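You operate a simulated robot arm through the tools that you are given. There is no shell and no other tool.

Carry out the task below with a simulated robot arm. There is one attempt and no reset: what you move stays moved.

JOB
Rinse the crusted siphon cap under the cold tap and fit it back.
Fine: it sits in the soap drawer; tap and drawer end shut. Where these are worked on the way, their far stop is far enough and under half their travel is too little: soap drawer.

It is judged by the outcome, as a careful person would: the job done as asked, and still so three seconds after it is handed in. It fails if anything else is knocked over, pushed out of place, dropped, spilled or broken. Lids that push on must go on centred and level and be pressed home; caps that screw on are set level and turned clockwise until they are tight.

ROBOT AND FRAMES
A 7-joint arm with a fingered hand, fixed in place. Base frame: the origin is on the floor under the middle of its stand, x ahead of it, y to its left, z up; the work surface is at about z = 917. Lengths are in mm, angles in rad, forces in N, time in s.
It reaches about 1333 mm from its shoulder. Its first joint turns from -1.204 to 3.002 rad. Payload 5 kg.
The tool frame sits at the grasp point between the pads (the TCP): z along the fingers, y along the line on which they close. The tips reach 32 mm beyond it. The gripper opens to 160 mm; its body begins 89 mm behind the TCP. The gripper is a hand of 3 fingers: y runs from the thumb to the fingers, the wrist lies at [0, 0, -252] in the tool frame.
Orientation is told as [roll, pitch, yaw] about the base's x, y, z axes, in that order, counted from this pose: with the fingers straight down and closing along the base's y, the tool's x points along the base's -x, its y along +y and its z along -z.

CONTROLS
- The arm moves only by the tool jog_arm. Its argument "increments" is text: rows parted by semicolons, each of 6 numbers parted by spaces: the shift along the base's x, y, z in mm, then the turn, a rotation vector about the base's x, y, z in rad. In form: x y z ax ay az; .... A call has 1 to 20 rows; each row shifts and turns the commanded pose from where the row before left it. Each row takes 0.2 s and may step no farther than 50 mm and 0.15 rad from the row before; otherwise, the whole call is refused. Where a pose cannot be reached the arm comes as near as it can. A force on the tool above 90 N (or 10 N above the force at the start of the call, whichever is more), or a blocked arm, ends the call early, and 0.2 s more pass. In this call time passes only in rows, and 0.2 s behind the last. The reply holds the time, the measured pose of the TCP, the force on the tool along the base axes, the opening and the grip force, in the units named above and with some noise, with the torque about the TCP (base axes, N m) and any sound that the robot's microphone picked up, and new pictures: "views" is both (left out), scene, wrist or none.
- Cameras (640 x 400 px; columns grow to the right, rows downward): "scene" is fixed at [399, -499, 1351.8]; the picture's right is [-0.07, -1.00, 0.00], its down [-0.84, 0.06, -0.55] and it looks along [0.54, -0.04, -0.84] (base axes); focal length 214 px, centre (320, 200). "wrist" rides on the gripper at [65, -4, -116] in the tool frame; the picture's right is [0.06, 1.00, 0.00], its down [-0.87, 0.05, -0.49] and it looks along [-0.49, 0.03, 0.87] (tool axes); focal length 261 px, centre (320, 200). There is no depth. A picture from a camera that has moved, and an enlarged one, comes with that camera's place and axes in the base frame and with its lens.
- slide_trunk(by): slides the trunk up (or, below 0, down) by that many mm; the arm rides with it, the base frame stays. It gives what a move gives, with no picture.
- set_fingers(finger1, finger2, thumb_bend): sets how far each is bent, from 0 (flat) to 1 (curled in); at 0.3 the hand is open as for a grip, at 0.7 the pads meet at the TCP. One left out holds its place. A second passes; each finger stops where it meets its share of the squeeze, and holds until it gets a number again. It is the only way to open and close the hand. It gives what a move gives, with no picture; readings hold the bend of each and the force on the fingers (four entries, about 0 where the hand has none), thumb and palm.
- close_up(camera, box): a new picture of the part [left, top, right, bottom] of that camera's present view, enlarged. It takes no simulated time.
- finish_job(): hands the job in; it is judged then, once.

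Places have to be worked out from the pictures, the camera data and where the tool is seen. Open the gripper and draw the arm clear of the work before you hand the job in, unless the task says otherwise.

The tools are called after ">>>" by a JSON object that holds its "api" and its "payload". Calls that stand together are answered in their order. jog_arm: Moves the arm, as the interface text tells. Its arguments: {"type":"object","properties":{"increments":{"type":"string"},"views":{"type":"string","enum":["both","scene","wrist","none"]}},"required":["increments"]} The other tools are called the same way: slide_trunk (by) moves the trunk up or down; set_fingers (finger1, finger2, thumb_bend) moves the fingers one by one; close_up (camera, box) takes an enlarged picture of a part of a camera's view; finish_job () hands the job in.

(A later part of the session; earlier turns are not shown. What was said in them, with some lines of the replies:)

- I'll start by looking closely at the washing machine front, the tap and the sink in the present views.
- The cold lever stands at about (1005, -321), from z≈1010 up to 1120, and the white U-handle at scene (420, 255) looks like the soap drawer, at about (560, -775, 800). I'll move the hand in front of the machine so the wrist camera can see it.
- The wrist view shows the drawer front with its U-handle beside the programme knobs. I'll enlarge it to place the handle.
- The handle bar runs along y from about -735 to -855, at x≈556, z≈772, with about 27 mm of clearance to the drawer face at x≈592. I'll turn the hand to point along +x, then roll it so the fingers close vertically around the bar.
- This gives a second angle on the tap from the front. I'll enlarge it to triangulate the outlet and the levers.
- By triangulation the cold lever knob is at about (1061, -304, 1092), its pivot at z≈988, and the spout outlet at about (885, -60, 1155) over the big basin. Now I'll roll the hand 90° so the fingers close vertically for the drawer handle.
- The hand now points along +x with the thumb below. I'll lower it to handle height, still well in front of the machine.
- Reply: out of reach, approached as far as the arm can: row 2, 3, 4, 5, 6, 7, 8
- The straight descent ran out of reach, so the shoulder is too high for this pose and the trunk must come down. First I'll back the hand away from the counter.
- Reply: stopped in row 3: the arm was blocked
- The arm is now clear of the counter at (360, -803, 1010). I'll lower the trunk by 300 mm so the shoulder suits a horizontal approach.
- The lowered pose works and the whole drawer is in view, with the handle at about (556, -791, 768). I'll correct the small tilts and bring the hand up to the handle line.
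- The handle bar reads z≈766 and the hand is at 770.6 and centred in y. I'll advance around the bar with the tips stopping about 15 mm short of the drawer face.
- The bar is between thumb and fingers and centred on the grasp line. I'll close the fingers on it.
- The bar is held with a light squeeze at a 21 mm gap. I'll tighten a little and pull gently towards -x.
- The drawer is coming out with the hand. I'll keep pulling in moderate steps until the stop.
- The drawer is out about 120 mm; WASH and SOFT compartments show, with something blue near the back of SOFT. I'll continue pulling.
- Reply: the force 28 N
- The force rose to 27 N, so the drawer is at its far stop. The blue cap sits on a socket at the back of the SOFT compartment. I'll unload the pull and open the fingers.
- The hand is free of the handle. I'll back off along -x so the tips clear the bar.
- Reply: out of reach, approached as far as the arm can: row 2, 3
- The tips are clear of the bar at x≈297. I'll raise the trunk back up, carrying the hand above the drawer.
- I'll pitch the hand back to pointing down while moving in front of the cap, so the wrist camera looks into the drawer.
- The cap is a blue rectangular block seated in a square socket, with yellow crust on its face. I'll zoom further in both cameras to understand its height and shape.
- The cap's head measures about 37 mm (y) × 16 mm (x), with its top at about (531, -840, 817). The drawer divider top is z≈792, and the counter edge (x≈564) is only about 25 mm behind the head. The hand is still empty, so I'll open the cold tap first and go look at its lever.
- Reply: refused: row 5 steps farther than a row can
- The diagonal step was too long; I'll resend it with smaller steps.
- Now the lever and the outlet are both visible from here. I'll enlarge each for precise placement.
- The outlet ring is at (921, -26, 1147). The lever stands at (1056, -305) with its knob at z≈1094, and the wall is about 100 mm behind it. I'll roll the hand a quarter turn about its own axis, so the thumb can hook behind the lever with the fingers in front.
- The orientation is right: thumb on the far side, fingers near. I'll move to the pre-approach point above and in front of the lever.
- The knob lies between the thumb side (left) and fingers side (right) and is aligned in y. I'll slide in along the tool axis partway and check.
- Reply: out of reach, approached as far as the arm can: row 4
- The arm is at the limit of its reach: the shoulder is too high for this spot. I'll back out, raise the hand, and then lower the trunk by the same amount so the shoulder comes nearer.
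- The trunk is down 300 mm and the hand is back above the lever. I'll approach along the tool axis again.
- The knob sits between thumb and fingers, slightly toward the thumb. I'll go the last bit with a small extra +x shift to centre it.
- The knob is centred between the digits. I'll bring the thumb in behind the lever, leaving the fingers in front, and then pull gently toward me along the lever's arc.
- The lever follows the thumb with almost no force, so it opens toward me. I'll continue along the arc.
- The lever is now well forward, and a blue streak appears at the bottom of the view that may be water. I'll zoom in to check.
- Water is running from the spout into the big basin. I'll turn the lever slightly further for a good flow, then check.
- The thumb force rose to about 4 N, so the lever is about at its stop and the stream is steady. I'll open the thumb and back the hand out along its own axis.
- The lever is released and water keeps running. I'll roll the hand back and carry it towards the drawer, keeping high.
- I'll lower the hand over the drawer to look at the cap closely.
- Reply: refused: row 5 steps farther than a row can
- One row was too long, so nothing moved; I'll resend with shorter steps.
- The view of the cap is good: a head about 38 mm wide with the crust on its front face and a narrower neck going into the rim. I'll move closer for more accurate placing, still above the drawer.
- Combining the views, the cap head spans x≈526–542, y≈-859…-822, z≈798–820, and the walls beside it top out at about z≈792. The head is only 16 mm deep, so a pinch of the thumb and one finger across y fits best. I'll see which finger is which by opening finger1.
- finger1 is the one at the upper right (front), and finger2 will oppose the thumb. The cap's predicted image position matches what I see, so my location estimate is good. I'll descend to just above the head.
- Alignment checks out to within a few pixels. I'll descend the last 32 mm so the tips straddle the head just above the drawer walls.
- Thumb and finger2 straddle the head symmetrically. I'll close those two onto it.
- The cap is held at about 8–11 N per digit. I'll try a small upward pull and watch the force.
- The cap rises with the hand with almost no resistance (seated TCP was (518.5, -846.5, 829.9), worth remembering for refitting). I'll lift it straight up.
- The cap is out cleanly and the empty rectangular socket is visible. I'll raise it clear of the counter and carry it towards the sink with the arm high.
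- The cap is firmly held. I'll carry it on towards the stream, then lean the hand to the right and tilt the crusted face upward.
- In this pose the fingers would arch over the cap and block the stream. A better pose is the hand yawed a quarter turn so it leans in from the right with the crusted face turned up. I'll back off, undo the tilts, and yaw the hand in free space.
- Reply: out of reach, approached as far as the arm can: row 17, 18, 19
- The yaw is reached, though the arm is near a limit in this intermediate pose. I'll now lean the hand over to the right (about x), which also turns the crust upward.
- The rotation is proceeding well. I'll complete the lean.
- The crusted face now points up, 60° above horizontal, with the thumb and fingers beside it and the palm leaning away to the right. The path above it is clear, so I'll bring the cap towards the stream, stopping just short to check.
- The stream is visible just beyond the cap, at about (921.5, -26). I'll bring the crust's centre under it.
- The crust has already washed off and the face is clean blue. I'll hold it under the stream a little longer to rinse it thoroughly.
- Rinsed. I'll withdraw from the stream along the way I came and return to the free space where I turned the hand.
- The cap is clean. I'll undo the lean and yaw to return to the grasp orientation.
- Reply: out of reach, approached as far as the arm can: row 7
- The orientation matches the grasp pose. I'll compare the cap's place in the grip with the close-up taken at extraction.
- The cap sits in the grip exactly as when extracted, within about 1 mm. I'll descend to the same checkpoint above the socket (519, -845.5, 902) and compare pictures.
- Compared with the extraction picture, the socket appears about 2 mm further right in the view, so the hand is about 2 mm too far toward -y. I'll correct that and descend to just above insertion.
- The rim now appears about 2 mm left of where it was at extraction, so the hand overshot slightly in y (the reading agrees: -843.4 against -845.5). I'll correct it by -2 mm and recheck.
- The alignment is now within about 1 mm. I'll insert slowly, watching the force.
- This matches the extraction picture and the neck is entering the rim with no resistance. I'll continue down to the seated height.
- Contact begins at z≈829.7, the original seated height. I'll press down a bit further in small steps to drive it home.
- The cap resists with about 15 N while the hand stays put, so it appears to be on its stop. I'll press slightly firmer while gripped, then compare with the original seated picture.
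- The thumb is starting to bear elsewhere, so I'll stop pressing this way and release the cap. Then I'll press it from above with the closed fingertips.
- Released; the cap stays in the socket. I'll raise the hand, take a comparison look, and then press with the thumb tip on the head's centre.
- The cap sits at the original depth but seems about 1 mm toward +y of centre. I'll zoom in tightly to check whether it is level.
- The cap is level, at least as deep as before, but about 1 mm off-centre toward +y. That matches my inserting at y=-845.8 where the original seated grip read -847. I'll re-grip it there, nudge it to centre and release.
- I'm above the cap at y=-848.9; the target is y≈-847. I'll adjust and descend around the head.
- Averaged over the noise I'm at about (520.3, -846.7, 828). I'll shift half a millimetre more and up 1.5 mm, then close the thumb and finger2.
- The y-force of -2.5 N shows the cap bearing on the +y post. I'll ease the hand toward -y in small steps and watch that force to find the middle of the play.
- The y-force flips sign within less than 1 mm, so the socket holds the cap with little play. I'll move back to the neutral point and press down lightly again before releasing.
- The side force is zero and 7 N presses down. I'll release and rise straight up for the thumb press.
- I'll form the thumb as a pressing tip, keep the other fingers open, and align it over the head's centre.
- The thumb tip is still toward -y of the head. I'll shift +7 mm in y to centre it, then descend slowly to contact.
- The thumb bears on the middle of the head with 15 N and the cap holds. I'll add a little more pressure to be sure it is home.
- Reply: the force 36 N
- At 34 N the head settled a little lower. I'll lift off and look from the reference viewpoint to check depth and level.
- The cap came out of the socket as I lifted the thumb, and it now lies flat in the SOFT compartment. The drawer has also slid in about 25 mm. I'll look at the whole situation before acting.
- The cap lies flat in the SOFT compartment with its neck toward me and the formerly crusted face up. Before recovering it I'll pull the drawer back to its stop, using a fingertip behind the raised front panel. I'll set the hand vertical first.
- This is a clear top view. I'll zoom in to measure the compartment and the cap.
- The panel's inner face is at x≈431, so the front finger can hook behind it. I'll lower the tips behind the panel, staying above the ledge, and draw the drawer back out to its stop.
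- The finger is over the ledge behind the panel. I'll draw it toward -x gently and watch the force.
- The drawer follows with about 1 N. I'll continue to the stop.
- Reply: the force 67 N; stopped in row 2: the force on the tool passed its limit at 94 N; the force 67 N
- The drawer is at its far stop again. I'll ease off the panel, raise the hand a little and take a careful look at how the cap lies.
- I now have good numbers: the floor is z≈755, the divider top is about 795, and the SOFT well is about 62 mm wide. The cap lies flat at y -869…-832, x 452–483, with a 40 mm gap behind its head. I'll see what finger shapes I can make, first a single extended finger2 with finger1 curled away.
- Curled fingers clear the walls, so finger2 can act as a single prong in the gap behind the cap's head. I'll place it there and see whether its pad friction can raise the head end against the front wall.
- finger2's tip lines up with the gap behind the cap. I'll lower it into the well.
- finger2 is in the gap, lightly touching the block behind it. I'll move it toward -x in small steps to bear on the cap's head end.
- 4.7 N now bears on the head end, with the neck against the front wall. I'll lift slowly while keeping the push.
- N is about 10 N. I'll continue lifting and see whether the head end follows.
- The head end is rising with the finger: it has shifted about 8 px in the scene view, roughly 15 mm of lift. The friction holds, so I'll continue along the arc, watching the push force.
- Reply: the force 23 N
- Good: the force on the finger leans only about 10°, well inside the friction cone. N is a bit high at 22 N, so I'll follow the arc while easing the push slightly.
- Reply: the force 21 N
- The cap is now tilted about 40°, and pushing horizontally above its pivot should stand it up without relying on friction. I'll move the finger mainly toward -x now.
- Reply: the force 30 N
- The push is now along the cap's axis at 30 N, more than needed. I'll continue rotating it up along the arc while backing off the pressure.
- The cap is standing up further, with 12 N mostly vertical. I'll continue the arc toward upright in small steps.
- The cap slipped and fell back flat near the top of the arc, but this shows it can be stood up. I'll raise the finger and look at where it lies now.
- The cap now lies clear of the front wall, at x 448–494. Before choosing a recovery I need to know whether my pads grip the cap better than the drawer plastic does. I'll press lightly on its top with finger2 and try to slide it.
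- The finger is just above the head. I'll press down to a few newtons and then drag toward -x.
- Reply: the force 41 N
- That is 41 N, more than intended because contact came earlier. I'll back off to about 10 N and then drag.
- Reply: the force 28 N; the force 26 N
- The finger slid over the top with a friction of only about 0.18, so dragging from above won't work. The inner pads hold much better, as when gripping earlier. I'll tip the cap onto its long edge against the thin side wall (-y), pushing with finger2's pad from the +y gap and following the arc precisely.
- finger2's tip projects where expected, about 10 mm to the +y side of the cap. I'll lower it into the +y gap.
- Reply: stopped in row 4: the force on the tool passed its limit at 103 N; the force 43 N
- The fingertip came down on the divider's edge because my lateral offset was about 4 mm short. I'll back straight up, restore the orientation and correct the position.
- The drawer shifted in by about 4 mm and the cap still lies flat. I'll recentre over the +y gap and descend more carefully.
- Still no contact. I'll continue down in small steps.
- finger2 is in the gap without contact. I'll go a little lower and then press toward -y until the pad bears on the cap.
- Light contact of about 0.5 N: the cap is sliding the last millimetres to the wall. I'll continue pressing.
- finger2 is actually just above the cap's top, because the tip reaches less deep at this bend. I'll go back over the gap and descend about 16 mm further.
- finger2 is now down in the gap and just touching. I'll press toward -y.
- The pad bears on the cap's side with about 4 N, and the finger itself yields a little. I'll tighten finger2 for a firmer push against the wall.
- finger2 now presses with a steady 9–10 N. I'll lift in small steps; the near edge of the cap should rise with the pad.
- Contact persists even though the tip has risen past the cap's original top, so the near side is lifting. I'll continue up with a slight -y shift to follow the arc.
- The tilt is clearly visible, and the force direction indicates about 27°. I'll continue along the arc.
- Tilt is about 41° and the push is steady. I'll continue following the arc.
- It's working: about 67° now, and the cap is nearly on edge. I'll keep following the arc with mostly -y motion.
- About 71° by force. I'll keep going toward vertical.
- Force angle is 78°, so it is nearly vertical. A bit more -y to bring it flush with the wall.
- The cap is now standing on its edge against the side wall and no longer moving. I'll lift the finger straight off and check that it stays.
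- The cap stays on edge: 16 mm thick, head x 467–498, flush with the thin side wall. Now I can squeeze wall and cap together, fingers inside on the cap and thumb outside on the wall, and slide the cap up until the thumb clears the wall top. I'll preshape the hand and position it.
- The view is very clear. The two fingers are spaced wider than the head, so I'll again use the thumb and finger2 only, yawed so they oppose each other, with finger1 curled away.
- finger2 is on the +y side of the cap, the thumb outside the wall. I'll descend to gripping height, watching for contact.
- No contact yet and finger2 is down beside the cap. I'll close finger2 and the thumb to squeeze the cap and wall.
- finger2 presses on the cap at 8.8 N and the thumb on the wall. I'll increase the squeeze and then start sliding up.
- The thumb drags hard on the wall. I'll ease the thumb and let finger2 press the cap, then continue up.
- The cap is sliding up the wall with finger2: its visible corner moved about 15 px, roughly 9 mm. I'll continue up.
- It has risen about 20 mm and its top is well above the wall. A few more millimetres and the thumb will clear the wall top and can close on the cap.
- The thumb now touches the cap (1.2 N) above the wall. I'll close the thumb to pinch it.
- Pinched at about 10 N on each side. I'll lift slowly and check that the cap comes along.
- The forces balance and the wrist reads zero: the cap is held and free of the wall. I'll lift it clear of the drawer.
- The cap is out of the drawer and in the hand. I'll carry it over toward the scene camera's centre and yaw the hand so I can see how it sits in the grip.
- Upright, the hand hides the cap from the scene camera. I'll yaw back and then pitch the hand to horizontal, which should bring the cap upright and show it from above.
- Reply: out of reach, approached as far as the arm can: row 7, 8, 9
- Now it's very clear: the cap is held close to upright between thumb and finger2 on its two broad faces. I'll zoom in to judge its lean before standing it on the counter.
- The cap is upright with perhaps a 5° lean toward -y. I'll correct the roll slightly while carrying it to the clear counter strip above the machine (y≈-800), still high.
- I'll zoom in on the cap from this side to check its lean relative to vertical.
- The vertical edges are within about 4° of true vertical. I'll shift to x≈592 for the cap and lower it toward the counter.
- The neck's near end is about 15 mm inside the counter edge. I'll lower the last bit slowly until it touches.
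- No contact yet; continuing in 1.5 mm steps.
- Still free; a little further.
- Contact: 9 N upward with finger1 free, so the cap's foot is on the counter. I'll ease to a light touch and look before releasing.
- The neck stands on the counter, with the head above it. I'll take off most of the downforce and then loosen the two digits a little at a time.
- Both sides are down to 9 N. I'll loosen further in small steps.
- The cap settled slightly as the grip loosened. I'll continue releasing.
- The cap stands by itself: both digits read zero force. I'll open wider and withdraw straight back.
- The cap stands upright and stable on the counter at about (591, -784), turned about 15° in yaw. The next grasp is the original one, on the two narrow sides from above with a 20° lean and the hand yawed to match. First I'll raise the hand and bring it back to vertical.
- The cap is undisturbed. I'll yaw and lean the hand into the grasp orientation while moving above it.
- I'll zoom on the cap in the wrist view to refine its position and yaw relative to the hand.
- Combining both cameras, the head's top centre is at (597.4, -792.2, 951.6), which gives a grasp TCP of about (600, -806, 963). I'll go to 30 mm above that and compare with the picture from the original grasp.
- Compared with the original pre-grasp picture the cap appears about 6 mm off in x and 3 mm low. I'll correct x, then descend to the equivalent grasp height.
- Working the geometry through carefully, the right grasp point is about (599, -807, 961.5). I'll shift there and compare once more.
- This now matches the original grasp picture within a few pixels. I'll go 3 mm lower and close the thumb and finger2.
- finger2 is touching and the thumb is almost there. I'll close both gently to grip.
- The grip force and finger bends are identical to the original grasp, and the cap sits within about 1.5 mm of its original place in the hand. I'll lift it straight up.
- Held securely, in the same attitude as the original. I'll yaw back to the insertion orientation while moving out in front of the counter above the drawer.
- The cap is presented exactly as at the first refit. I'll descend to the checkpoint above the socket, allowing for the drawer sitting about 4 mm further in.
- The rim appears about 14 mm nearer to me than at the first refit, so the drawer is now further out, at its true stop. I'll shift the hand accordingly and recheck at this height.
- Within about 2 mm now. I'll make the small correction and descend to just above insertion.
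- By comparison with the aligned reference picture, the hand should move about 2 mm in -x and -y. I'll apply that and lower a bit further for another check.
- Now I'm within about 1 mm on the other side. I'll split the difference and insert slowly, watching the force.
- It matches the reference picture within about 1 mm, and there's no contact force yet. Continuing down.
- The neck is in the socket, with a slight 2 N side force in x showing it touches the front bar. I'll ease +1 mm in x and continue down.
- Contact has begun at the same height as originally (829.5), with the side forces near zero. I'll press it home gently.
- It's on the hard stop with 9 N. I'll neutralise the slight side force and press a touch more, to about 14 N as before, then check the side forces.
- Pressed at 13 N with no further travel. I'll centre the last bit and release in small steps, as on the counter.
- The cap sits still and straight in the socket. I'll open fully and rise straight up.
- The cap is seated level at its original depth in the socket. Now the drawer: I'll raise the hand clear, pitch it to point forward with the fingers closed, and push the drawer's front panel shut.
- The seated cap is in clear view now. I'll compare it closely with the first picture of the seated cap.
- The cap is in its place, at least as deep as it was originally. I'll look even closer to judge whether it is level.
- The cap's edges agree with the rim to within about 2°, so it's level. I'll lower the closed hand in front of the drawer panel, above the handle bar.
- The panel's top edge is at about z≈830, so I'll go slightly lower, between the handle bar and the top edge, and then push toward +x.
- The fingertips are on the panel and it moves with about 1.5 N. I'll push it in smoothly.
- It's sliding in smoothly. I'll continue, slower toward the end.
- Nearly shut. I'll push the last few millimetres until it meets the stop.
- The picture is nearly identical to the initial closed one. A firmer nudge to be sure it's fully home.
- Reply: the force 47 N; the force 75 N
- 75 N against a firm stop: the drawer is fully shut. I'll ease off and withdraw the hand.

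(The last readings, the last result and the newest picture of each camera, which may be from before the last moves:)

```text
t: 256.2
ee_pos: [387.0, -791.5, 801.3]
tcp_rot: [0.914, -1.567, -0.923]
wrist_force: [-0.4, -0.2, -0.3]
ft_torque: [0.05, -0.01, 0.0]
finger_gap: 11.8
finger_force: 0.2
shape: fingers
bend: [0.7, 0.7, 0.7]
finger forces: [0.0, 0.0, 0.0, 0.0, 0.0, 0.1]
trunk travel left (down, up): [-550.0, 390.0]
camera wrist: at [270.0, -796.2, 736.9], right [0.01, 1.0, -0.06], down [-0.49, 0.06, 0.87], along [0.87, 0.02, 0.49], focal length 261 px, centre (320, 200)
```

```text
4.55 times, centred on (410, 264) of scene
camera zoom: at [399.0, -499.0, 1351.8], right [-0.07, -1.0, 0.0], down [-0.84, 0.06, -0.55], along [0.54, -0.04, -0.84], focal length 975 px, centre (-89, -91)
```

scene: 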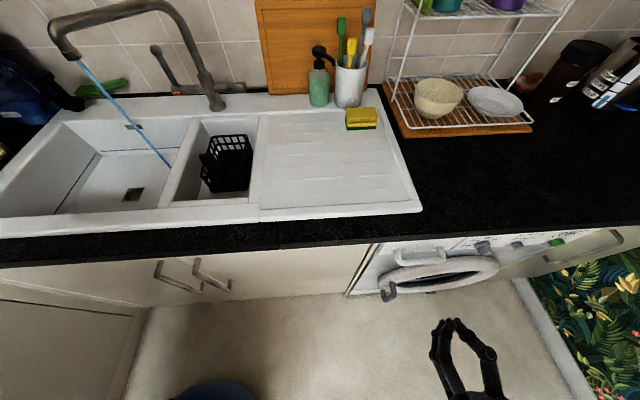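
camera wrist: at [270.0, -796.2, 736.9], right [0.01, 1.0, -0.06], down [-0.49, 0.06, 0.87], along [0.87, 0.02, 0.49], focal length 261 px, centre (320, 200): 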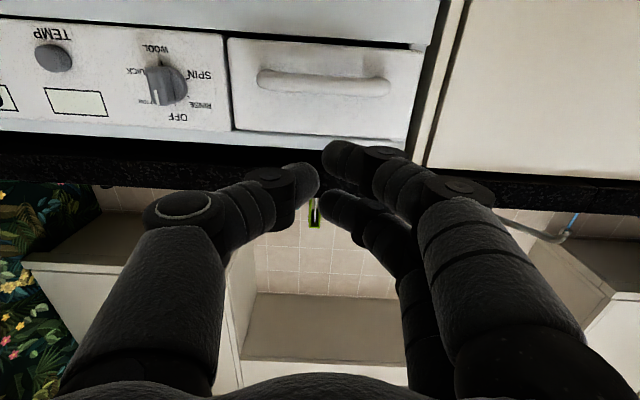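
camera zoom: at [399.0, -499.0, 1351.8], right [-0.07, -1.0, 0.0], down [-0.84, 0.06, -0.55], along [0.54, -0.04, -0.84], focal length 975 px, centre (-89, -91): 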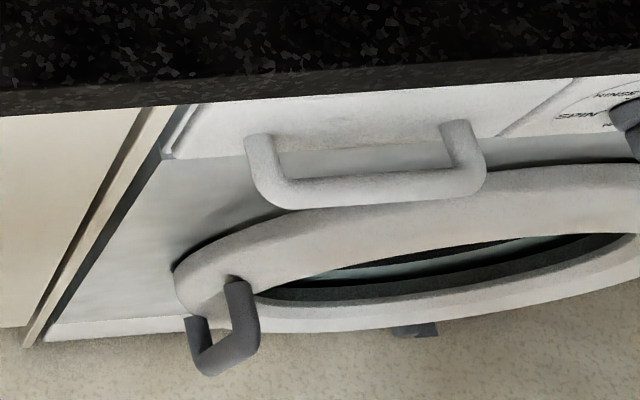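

The drawer looks exactly as it did at the start. Now for the tap: I'll raise the arm and bring the hand back into the lever pose.

>>> {"api": "set_fingers", "payload": {"finger1": 0.5, "finger2": 0.5, "thumb_bend": 0.45}}

>>> {"api": "jog_arm", "payload": {"increments": "-10 0 45 0 0 0; 0 0 50 0 0 0; 0 0 50 0 0 0; 0 0 50 0 0 0; 0 0 50 0 0 0; 0 0 50 0 0 0; 0 0 50 0 0 0; 0 0 50 0 0 0; 20 30 0 0 0.1386 0; 25 35 0 0 0.1386 0; 30 36 0 0 0.1386 0; 30 36 0 0 0.1386 0; 30 36 0 0 0.1386 0; 30 36 0 0 0.1386 0; 30 36 0 0 0.1386 0; 30 36 0 0 0 0; 30 36 0 0 0 0; 30 36 0 0 0 0; 30 36 0 0 0 0", "views": "both"}}

```text
t: 257.2
ee_pos: [384.7, -794.5, 802.4]
tcp_rot: [0.657, -1.57, -0.668]
wrist_force: [-0.4, -1.4, 0.7]
ft_torque: [-0.01, 0.0, 0.0]
finger_gap: 96.5
finger_force: 0.0
shape: fingers
bend: [0.5, 0.5, 0.45]
finger forces: [0.1, 0.1, 0.0, 0.0, 0.1, 0.1]
trunk travel left (down, up): [-550.0, 390.0]
```

```text
t: 261.2
ee_pos: [692.5, -405.4, 1195.7]
tcp_rot: [-0.013, -0.598, 0.0]
wrist_force: [0.6, 0.2, 0.7]
ft_torque: [-0.06, 0.04, -0.05]
finger_gap: 97.0
finger_force: 0.0
shape: fingers
bend: [0.5, 0.5, 0.45]
finger forces: [0.1, 0.0, 0.0, 0.0, 0.0, 0.0]
trunk travel left (down, up): [-550.0, 390.0]
camera wrist: at [573.2, -408.7, 1254.0], right [-0.04, 1.0, -0.04], down [0.44, 0.06, 0.89], along [0.9, 0.02, -0.44], focal length 261 px, centre (320, 200)
```

scene: 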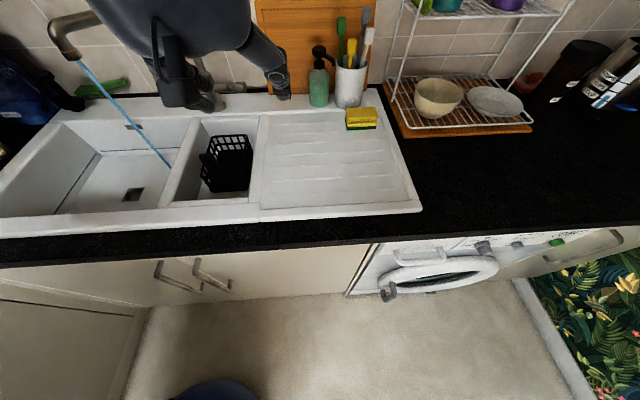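
wrist: 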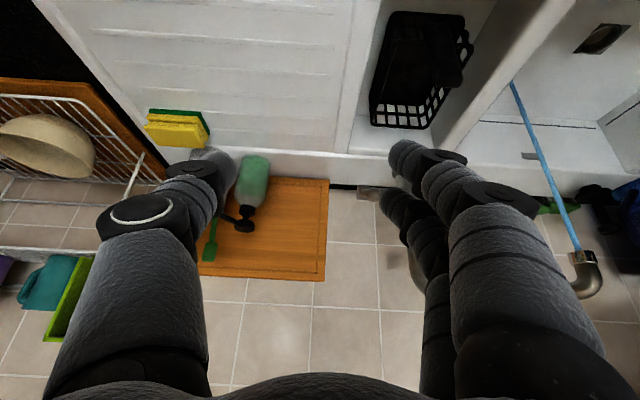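

I'll roll the hand a quarter turn, thumb to the far side, while moving toward the lever as before.

>>> {"api": "jog_arm", "payload": {"increments": "10 6 0 -0.0807 0 0.1178; 10 6 0 -0.0807 0 0.1178; 10 6 0 -0.0807 0 0.1178; 10 6 0 -0.0807 0 0.1178; 10 6 0 -0.0807 0 0.1178; 10 6 0 -0.0807 0 0.1178; 10 6 0 -0.0807 0 0.1178; 20 12 0 -0.0807 0 0.1178; 25 15 0 -0.0807 0 0.1178; 25 15 -5 -0.0807 0 0.1178; 25 15 -8 -0.0807 0 0.1178; 20 3 -10 0 0 0", "views": "both"}}

```text
t: 263.8
ee_pos: [875.2, -305.0, 1174.9]
tcp_rot: [-0.611, 0.002, 1.573]
wrist_force: [0.7, 0.1, -0.8]
ft_torque: [0.01, -0.02, -0.01]
finger_gap: 97.4
finger_force: 0.1
shape: fingers
bend: [0.5, 0.5, 0.45]
finger forces: [0.0, 0.0, 0.1, 0.0, 0.0, 0.1]
trunk travel left (down, up): [-550.0, 390.0]
camera wrist: at [811.7, -369.6, 1271.0], right [-0.82, -0.06, -0.57], down [-0.33, 0.87, 0.37], along [0.47, 0.49, -0.73], focal length 261 px, centre (320, 200)
```

scene: 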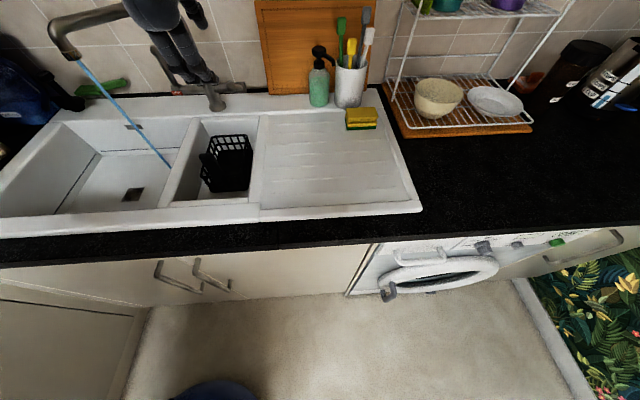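
wrist: 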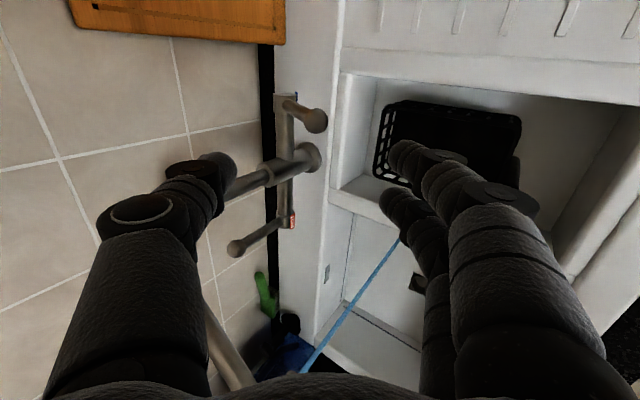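

The lever is as I left it and the water is still running. I'll re-enter along the path I left by, placing thumb and fingers on either side of the lever.

>>> {"api": "jog_arm", "payload": {"increments": "20 -1 -22 0 0 0; 20 -1 -22 0 0 0; 15 -1 -21 0 0 0; 12 0 -17 0 0 0; 11 0 -16 0 0 0", "views": "wrist"}}

>>> {"api": "jog_arm", "payload": {"increments": "8 0 -16 0 0 0; 6 0 -15 0 0 0", "views": "wrist"}}

```text
t: 265.0
ee_pos: [956.5, -304.0, 1073.2]
tcp_rot: [-0.61, 0.0, 1.57]
wrist_force: [0.9, -0.3, -0.3]
ft_torque: [-0.03, 0.0, 0.0]
finger_gap: 97.1
finger_force: 0.1
shape: fingers
bend: [0.5, 0.5, 0.45]
finger forces: [0.1, 0.0, 0.0, 0.1, 0.1, 0.1]
trunk travel left (down, up): [-550.0, 390.0]
camera wrist: at [893.2, -369.5, 1169.7], right [-0.82, -0.06, -0.57], down [-0.32, 0.87, 0.37], along [0.48, 0.49, -0.73], focal length 261 px, centre (320, 200)
```

wrist: 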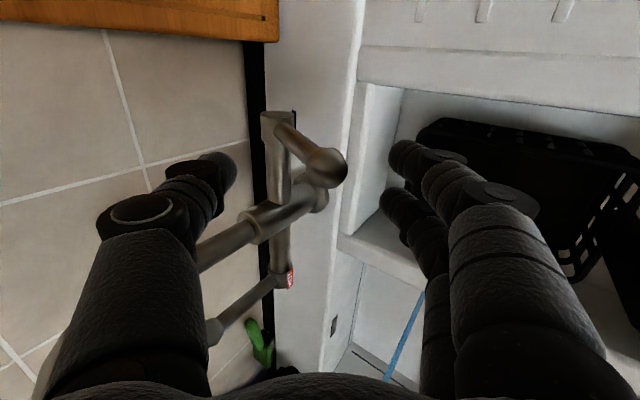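

```text
t: 265.6
ee_pos: [970.1, -303.3, 1043.5]
tcp_rot: [-0.611, 0.0, 1.568]
wrist_force: [0.4, 0.2, 0.9]
ft_torque: [0.02, -0.01, 0.02]
finger_gap: 97.4
finger_force: 0.0
shape: fingers
bend: [0.5, 0.5, 0.45]
finger forces: [0.0, 0.0, 0.1, 0.0, 0.0, 0.0]
trunk travel left (down, up): [-550.0, 390.0]
camera wrist: at [906.1, -369.2, 1139.1], right [-0.82, -0.06, -0.57], down [-0.33, 0.87, 0.37], along [0.48, 0.49, -0.73], focal length 261 px, centre (320, 200)
```

wrist: 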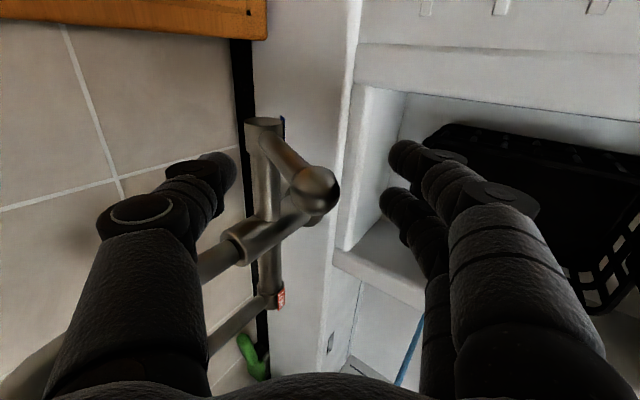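

The knob is between thumb (far side) and fingers (near side). I'll bring the fingers in closer and push the lever back up along its arc.

>>> {"api": "set_fingers", "payload": {"finger1": 0.6, "finger2": 0.6}}

>>> {"api": "jog_arm", "payload": {"increments": "4 0 6 0 0 0; 4 0 6 0 0 0; 4 0 6 0 0 0; 6 0 6 0 0 0; 6 0 6 0 0 0", "views": "wrist"}}

```text
t: 266.6
ee_pos: [969.6, -303.6, 1042.8]
tcp_rot: [-0.611, -0.002, 1.569]
wrist_force: [-1.1, 0.5, 0.9]
ft_torque: [0.0, -0.03, -0.01]
finger_gap: 77.8
finger_force: 0.2
shape: fingers
bend: [0.6, 0.6, 0.45]
finger forces: [0.0, 0.0, 0.0, 0.0, 0.0, 0.0]
trunk travel left (down, up): [-550.0, 390.0]
```

```text
t: 267.8
ee_pos: [993.0, -305.4, 1074.4]
tcp_rot: [-0.611, 0.001, 1.568]
wrist_force: [-0.9, 0.9, -1.4]
ft_torque: [0.02, 0.01, 0.0]
finger_gap: 78.3
finger_force: 0.3
shape: fingers
bend: [0.6, 0.6, 0.45]
finger forces: [0.5, 0.1, 0.0, 0.0, 0.1, 0.0]
trunk travel left (down, up): [-550.0, 390.0]
camera wrist: at [928.8, -370.4, 1170.9], right [-0.82, -0.06, -0.57], down [-0.32, 0.87, 0.37], along [0.48, 0.49, -0.73], focal length 261 px, centre (320, 200)
```

wrist: 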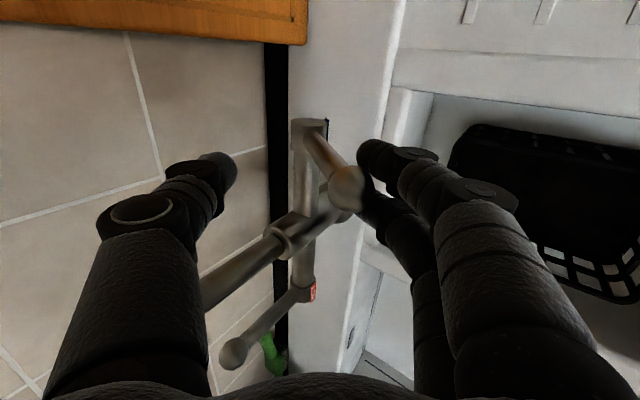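

The fingers are on the knob. I'll continue pushing up and back along the arc.

>>> {"api": "jog_arm", "payload": {"increments": "6 0 6 0 0 0; 6 0 5 0 0 0; 7 0 5 0 0 0; 7 0 4 0 0 0; 8 0 4 0 0 0; 8 0 3 0 0 0", "views": "both"}}

```text
t: 269.2
ee_pos: [1034.3, -305.3, 1103.0]
tcp_rot: [-0.609, 0.0, 1.569]
wrist_force: [-0.1, 0.4, 0.9]
ft_torque: [-0.04, 0.04, 0.01]
finger_gap: 78.1
finger_force: 0.1
shape: fingers
bend: [0.6, 0.6, 0.45]
finger forces: [0.4, 0.8, 0.0, 0.1, 0.0, 0.1]
trunk travel left (down, up): [-550.0, 390.0]
camera wrist: at [970.5, -371.0, 1198.8], right [-0.82, -0.06, -0.57], down [-0.32, 0.87, 0.37], along [0.48, 0.49, -0.73], focal length 261 px, centre (320, 200)
```

scene: 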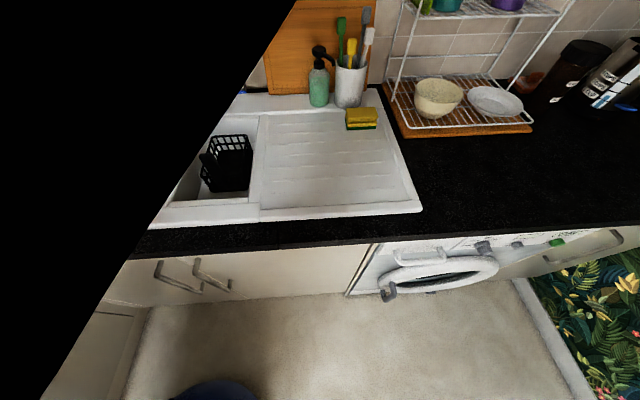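
wrist: 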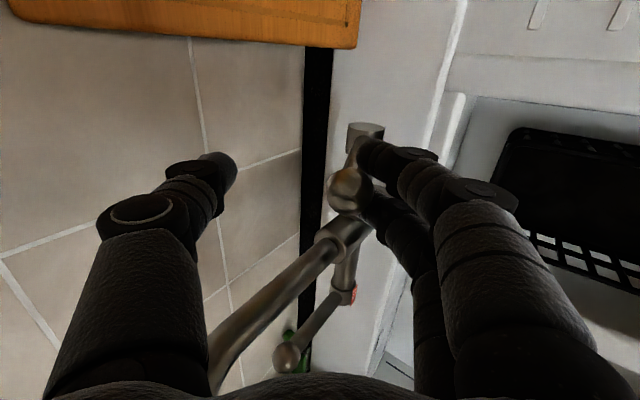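

The lever is most of the way back. I'll continue to vertical.

>>> {"api": "jog_arm", "payload": {"increments": "8 0 2 0 0 0; 8 0 1.5 0 0 0; 8 0 1 0 0 0; 8 0 0.5 0 0 0", "views": "wrist"}}

```text
t: 270.2
ee_pos: [1064.7, -305.0, 1106.1]
tcp_rot: [-0.609, -0.001, 1.569]
wrist_force: [0.1, 0.6, 0.6]
ft_torque: [0.04, 0.04, -0.02]
finger_gap: 77.9
finger_force: 0.3
shape: fingers
bend: [0.6, 0.6, 0.45]
finger forces: [0.2, 1.0, 0.0, 0.0, 0.1, 0.0]
trunk travel left (down, up): [-550.0, 390.0]
camera wrist: at [1001.9, -371.3, 1203.6], right [-0.82, -0.06, -0.57], down [-0.32, 0.87, 0.37], along [0.48, 0.49, -0.73], focal length 261 px, centre (320, 200)
```

wrist: 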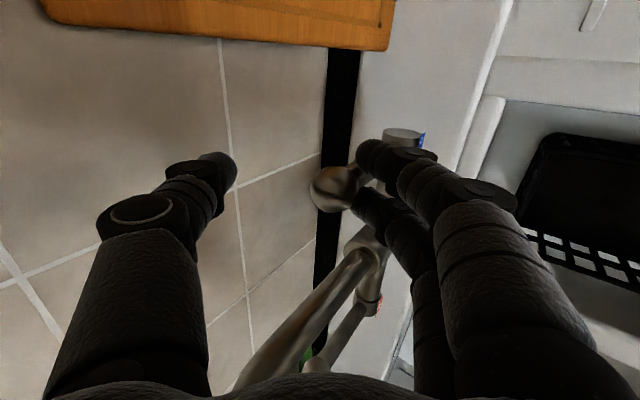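

Nearly vertical. A bit more until it meets its stop.

>>> {"api": "jog_arm", "payload": {"increments": "5 0 0 0 0 0; 4 0 0 0 0 0; 3 0 0 0 0 0", "views": "wrist"}}

>>> {"api": "close_up", "payload": {"camera": "wrist", "box": [220, 80, 480, 400]}}

```text
t: 271.0
ee_pos: [1074.2, -304.7, 1110.5]
tcp_rot: [-0.613, 0.0, 1.568]
wrist_force: [-16.4, -0.1, 8.1]
ft_torque: [0.01, 0.81, 0.03]
finger_gap: 82.6
finger_force: 8.8
shape: fingers
bend: [0.59, 0.59, 0.45]
finger forces: [9.5, 9.7, 0.0, 0.1, 0.1, 0.1]
trunk travel left (down, up): [-550.0, 390.0]
camera wrist: at [1010.9, -370.9, 1205.1], right [-0.82, -0.06, -0.57], down [-0.33, 0.87, 0.37], along [0.48, 0.49, -0.73], focal length 261 px, centre (320, 200)
```

wrist: 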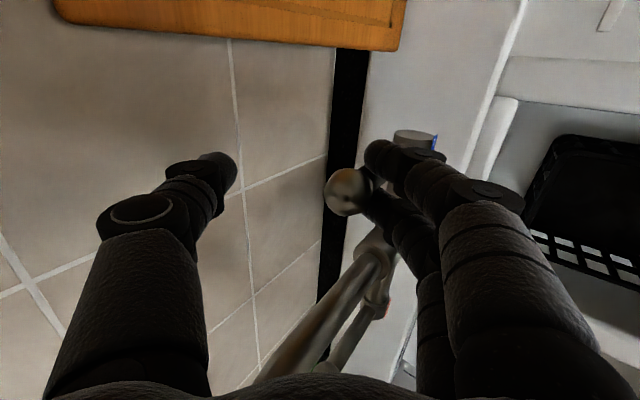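

```text
1.25 times, centred on (350, 240) of wrist
camera zoom: at [1010.9, -370.9, 1205.1], right [-0.82, -0.06, -0.57], down [-0.33, 0.87, 0.37], along [0.48, 0.49, -0.73], focal length 326 px, centre (282, 150)
```

zoom: 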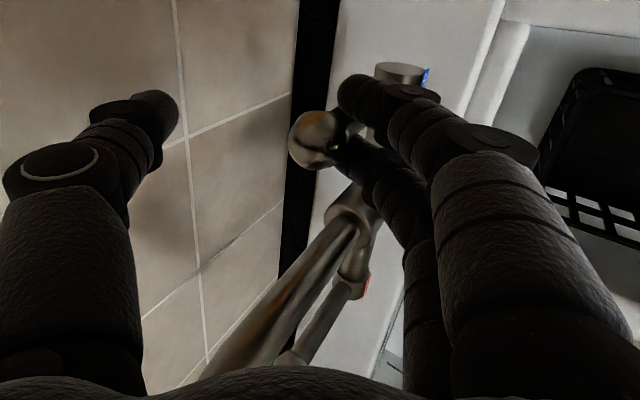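

16 N against the stop: the lever is back upright. I'll open the fingers and back out along the hand's axis.

>>> {"api": "jog_arm", "payload": {"increments": "-4 0 0 0 0 0; -4 0 0 0 0 0", "views": "none"}}

>>> {"api": "set_fingers", "payload": {"finger1": 0.45, "finger2": 0.45, "thumb_bend": 0.4}}

>>> {"api": "jog_arm", "payload": {"increments": "-4 0 16 0 0 0; -6 0 18 0 0 0; -8 0 20 0 0 0; -12 0 20 0 0 0; -15 0 20 0 0 0; -25 0 20 0 0 0; -30 0 15 0 0 0; -35 0 0 0 0 0; -35 0 0 0 0 0", "views": "both"}}

>>> {"api": "close_up", "payload": {"camera": "scene", "box": [0, 0, 320, 200]}}

```text
t: 271.6
ee_pos: [1069.3, -304.9, 1105.1]
tcp_rot: [-0.614, 0.001, 1.57]
wrist_force: [-2.4, 3.1, 1.2]
ft_torque: [0.11, 0.1, -0.03]
finger_gap: 78.2
finger_force: 5.2
shape: fingers
bend: [0.6, 0.6, 0.45]
finger forces: [4.0, 6.1, 0.0, 0.0, 0.1, 0.0]
trunk travel left (down, up): [-550.0, 390.0]
```

```text
t: 272.6
ee_pos: [1068.5, -306.3, 1106.7]
tcp_rot: [-0.609, 0.0, 1.568]
wrist_force: [0.7, -1.1, -0.8]
ft_torque: [0.0, -0.03, 0.02]
finger_gap: 117.0
finger_force: 0.1
shape: fingers
bend: [0.45, 0.45, 0.4]
finger forces: [0.1, 0.1, 0.0, 0.0, 0.1, 0.1]
trunk travel left (down, up): [-550.0, 390.0]
```

```text
t: 274.6
ee_pos: [897.0, -306.7, 1237.5]
tcp_rot: [-0.613, 0.001, 1.568]
wrist_force: [0.2, -0.1, 0.3]
ft_torque: [-0.02, -0.03, 0.01]
finger_gap: 117.4
finger_force: 0.1
shape: fingers
bend: [0.45, 0.45, 0.4]
finger forces: [0.0, 0.0, 0.0, 0.1, 0.1, 0.0]
trunk travel left (down, up): [-550.0, 390.0]
camera wrist: at [833.6, -372.2, 1334.4], right [-0.82, -0.06, -0.57], down [-0.33, 0.87, 0.37], along [0.48, 0.49, -0.73], focal length 261 px, centre (320, 200)
```

scene: 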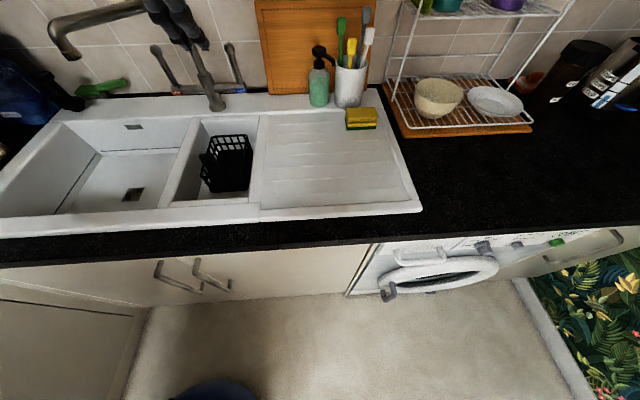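
wrist: 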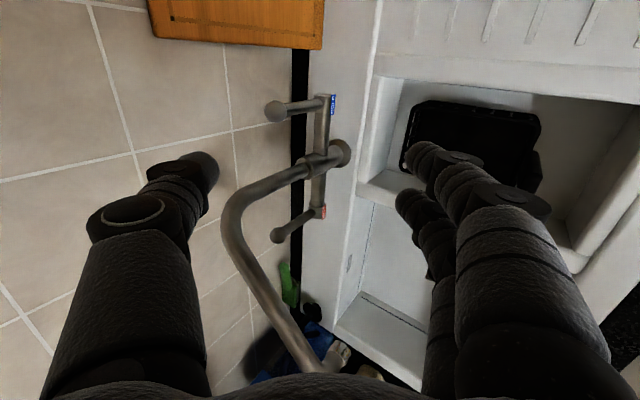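

```text
2.00 times, centred on (160, 100) of scene
camera zoom: at [399.0, -499.0, 1351.8], right [-0.07, -1.0, 0.0], down [-0.84, 0.06, -0.55], along [0.54, -0.04, -0.84], focal length 429 px, centre (640, 400)
```

zoom: 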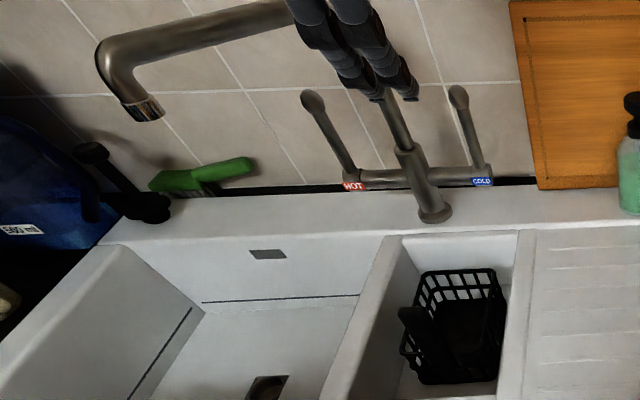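

The water has stopped and both levers stand upright. I'll draw the arm well clear, open the hand, and take a final look over everything.

>>> {"api": "jog_arm", "payload": {"increments": "-30 -5 10 0 0 0; -35 -8 10 0 0 0; -35 -8 10 0 0 0; -35 -8 5 0 0 0; -35 -8 0 0 0 0; -35 -8 0 0 0 0; -35 -8 0 0 0 0; -35 -8 0 0 0 0; -35 -8 0 0 0 0; -35 -8 0 0 0 0; -35 -8 0 0 0 0", "views": "none"}}

>>> {"api": "set_fingers", "payload": {"finger1": 0.3, "finger2": 0.3, "thumb_bend": 0.3}}

>>> {"api": "jog_arm", "payload": {"increments": "-30 0 0 0 0 0; -30 0 0 0 0 0; -30 0 0 0 0 0", "views": "both"}}

>>> {"api": "close_up", "payload": {"camera": "scene", "box": [340, 220, 480, 308]}}

```text
t: 277.0
ee_pos: [520.8, -392.7, 1272.3]
tcp_rot: [-0.613, -0.001, 1.569]
wrist_force: [0.4, -0.8, 0.1]
ft_torque: [0.03, 0.0, 0.02]
finger_gap: 117.5
finger_force: 0.0
shape: fingers
bend: [0.45, 0.45, 0.4]
finger forces: [0.1, 0.0, 0.0, 0.1, 0.0, 0.0]
trunk travel left (down, up): [-550.0, 390.0]
```

```text
t: 278.0
ee_pos: [521.0, -392.9, 1270.3]
tcp_rot: [-0.611, 0.0, 1.57]
wrist_force: [-0.3, -0.1, 0.6]
ft_torque: [0.03, -0.02, 0.03]
finger_gap: 167.4
finger_force: 0.0
shape: fingers
bend: [0.3, 0.3, 0.3]
finger forces: [0.0, 0.1, 0.1, 0.0, 0.1, 0.0]
trunk travel left (down, up): [-550.0, 390.0]
```

```text
t: 278.8
ee_pos: [427.5, -392.9, 1270.3]
tcp_rot: [-0.613, -0.001, 1.57]
wrist_force: [-0.7, -0.8, 0.4]
ft_torque: [-0.01, -0.01, 0.0]
finger_gap: 167.6
finger_force: 0.0
shape: fingers
bend: [0.3, 0.3, 0.3]
finger forces: [0.1, 0.0, 0.1, 0.0, 0.0, 0.0]
trunk travel left (down, up): [-550.0, 390.0]
camera wrist: at [364.6, -458.6, 1366.7], right [-0.82, -0.06, -0.57], down [-0.33, 0.87, 0.37], along [0.48, 0.49, -0.73], focal length 261 px, centre (320, 200)
```

scene: 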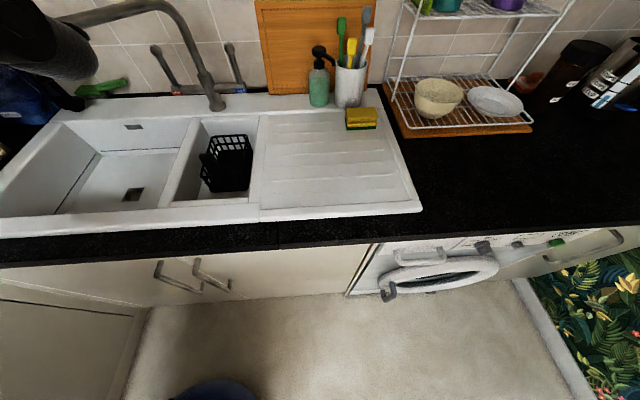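
wrist: 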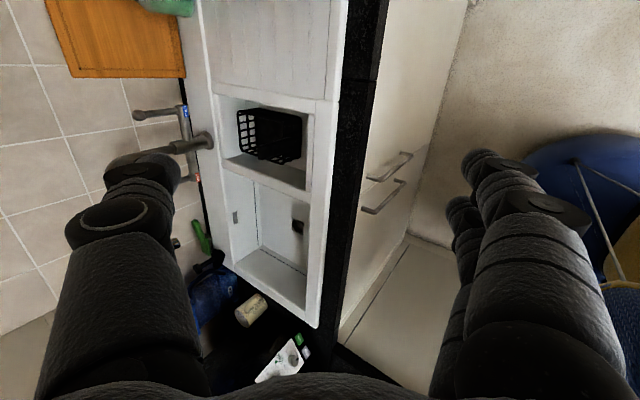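

```text
4.55 times, centred on (410, 264) of scene
camera zoom: at [399.0, -499.0, 1351.8], right [-0.07, -1.0, 0.0], down [-0.84, 0.06, -0.55], along [0.54, -0.04, -0.84], focal length 975 px, centre (-89, -91)
```

zoom: 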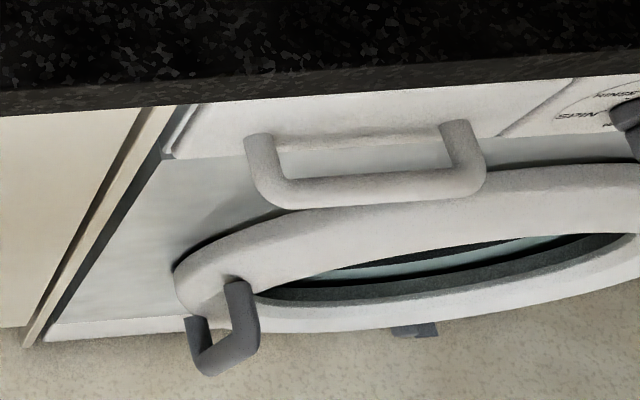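

Everything checks out: the cap is rinsed clean and seated in its socket, the drawer is shut, the tap is off, the hand is open and clear, and nothing else has moved. I'm handing the job in.

>>> {"api": "finish_job", "payload": {}}

```text
The job is handed in.
```

The siphon cap is rinsed clean of its crust and back in its socket in the soap drawer. The drawer is shut and the cold tap is off. The hand is open and the arm is drawn back.

- **Cap dropped once:** On my first refit I pressed the cap too hard and it popped out into the drawer's SOFT compartment. I fished it out and stood it on the counter to get a better grip. The second time I seated it with about 13 N, roughly level and at about its original depth.
- **Not rechecked after closing:** I last saw the cap in its socket just before I pushed the drawer in. The drawer slid in freely until it met its stop.
- **Rest of the kitchen:** The tap lever, the closed drawer front and the things on the counter look the same as at the start.
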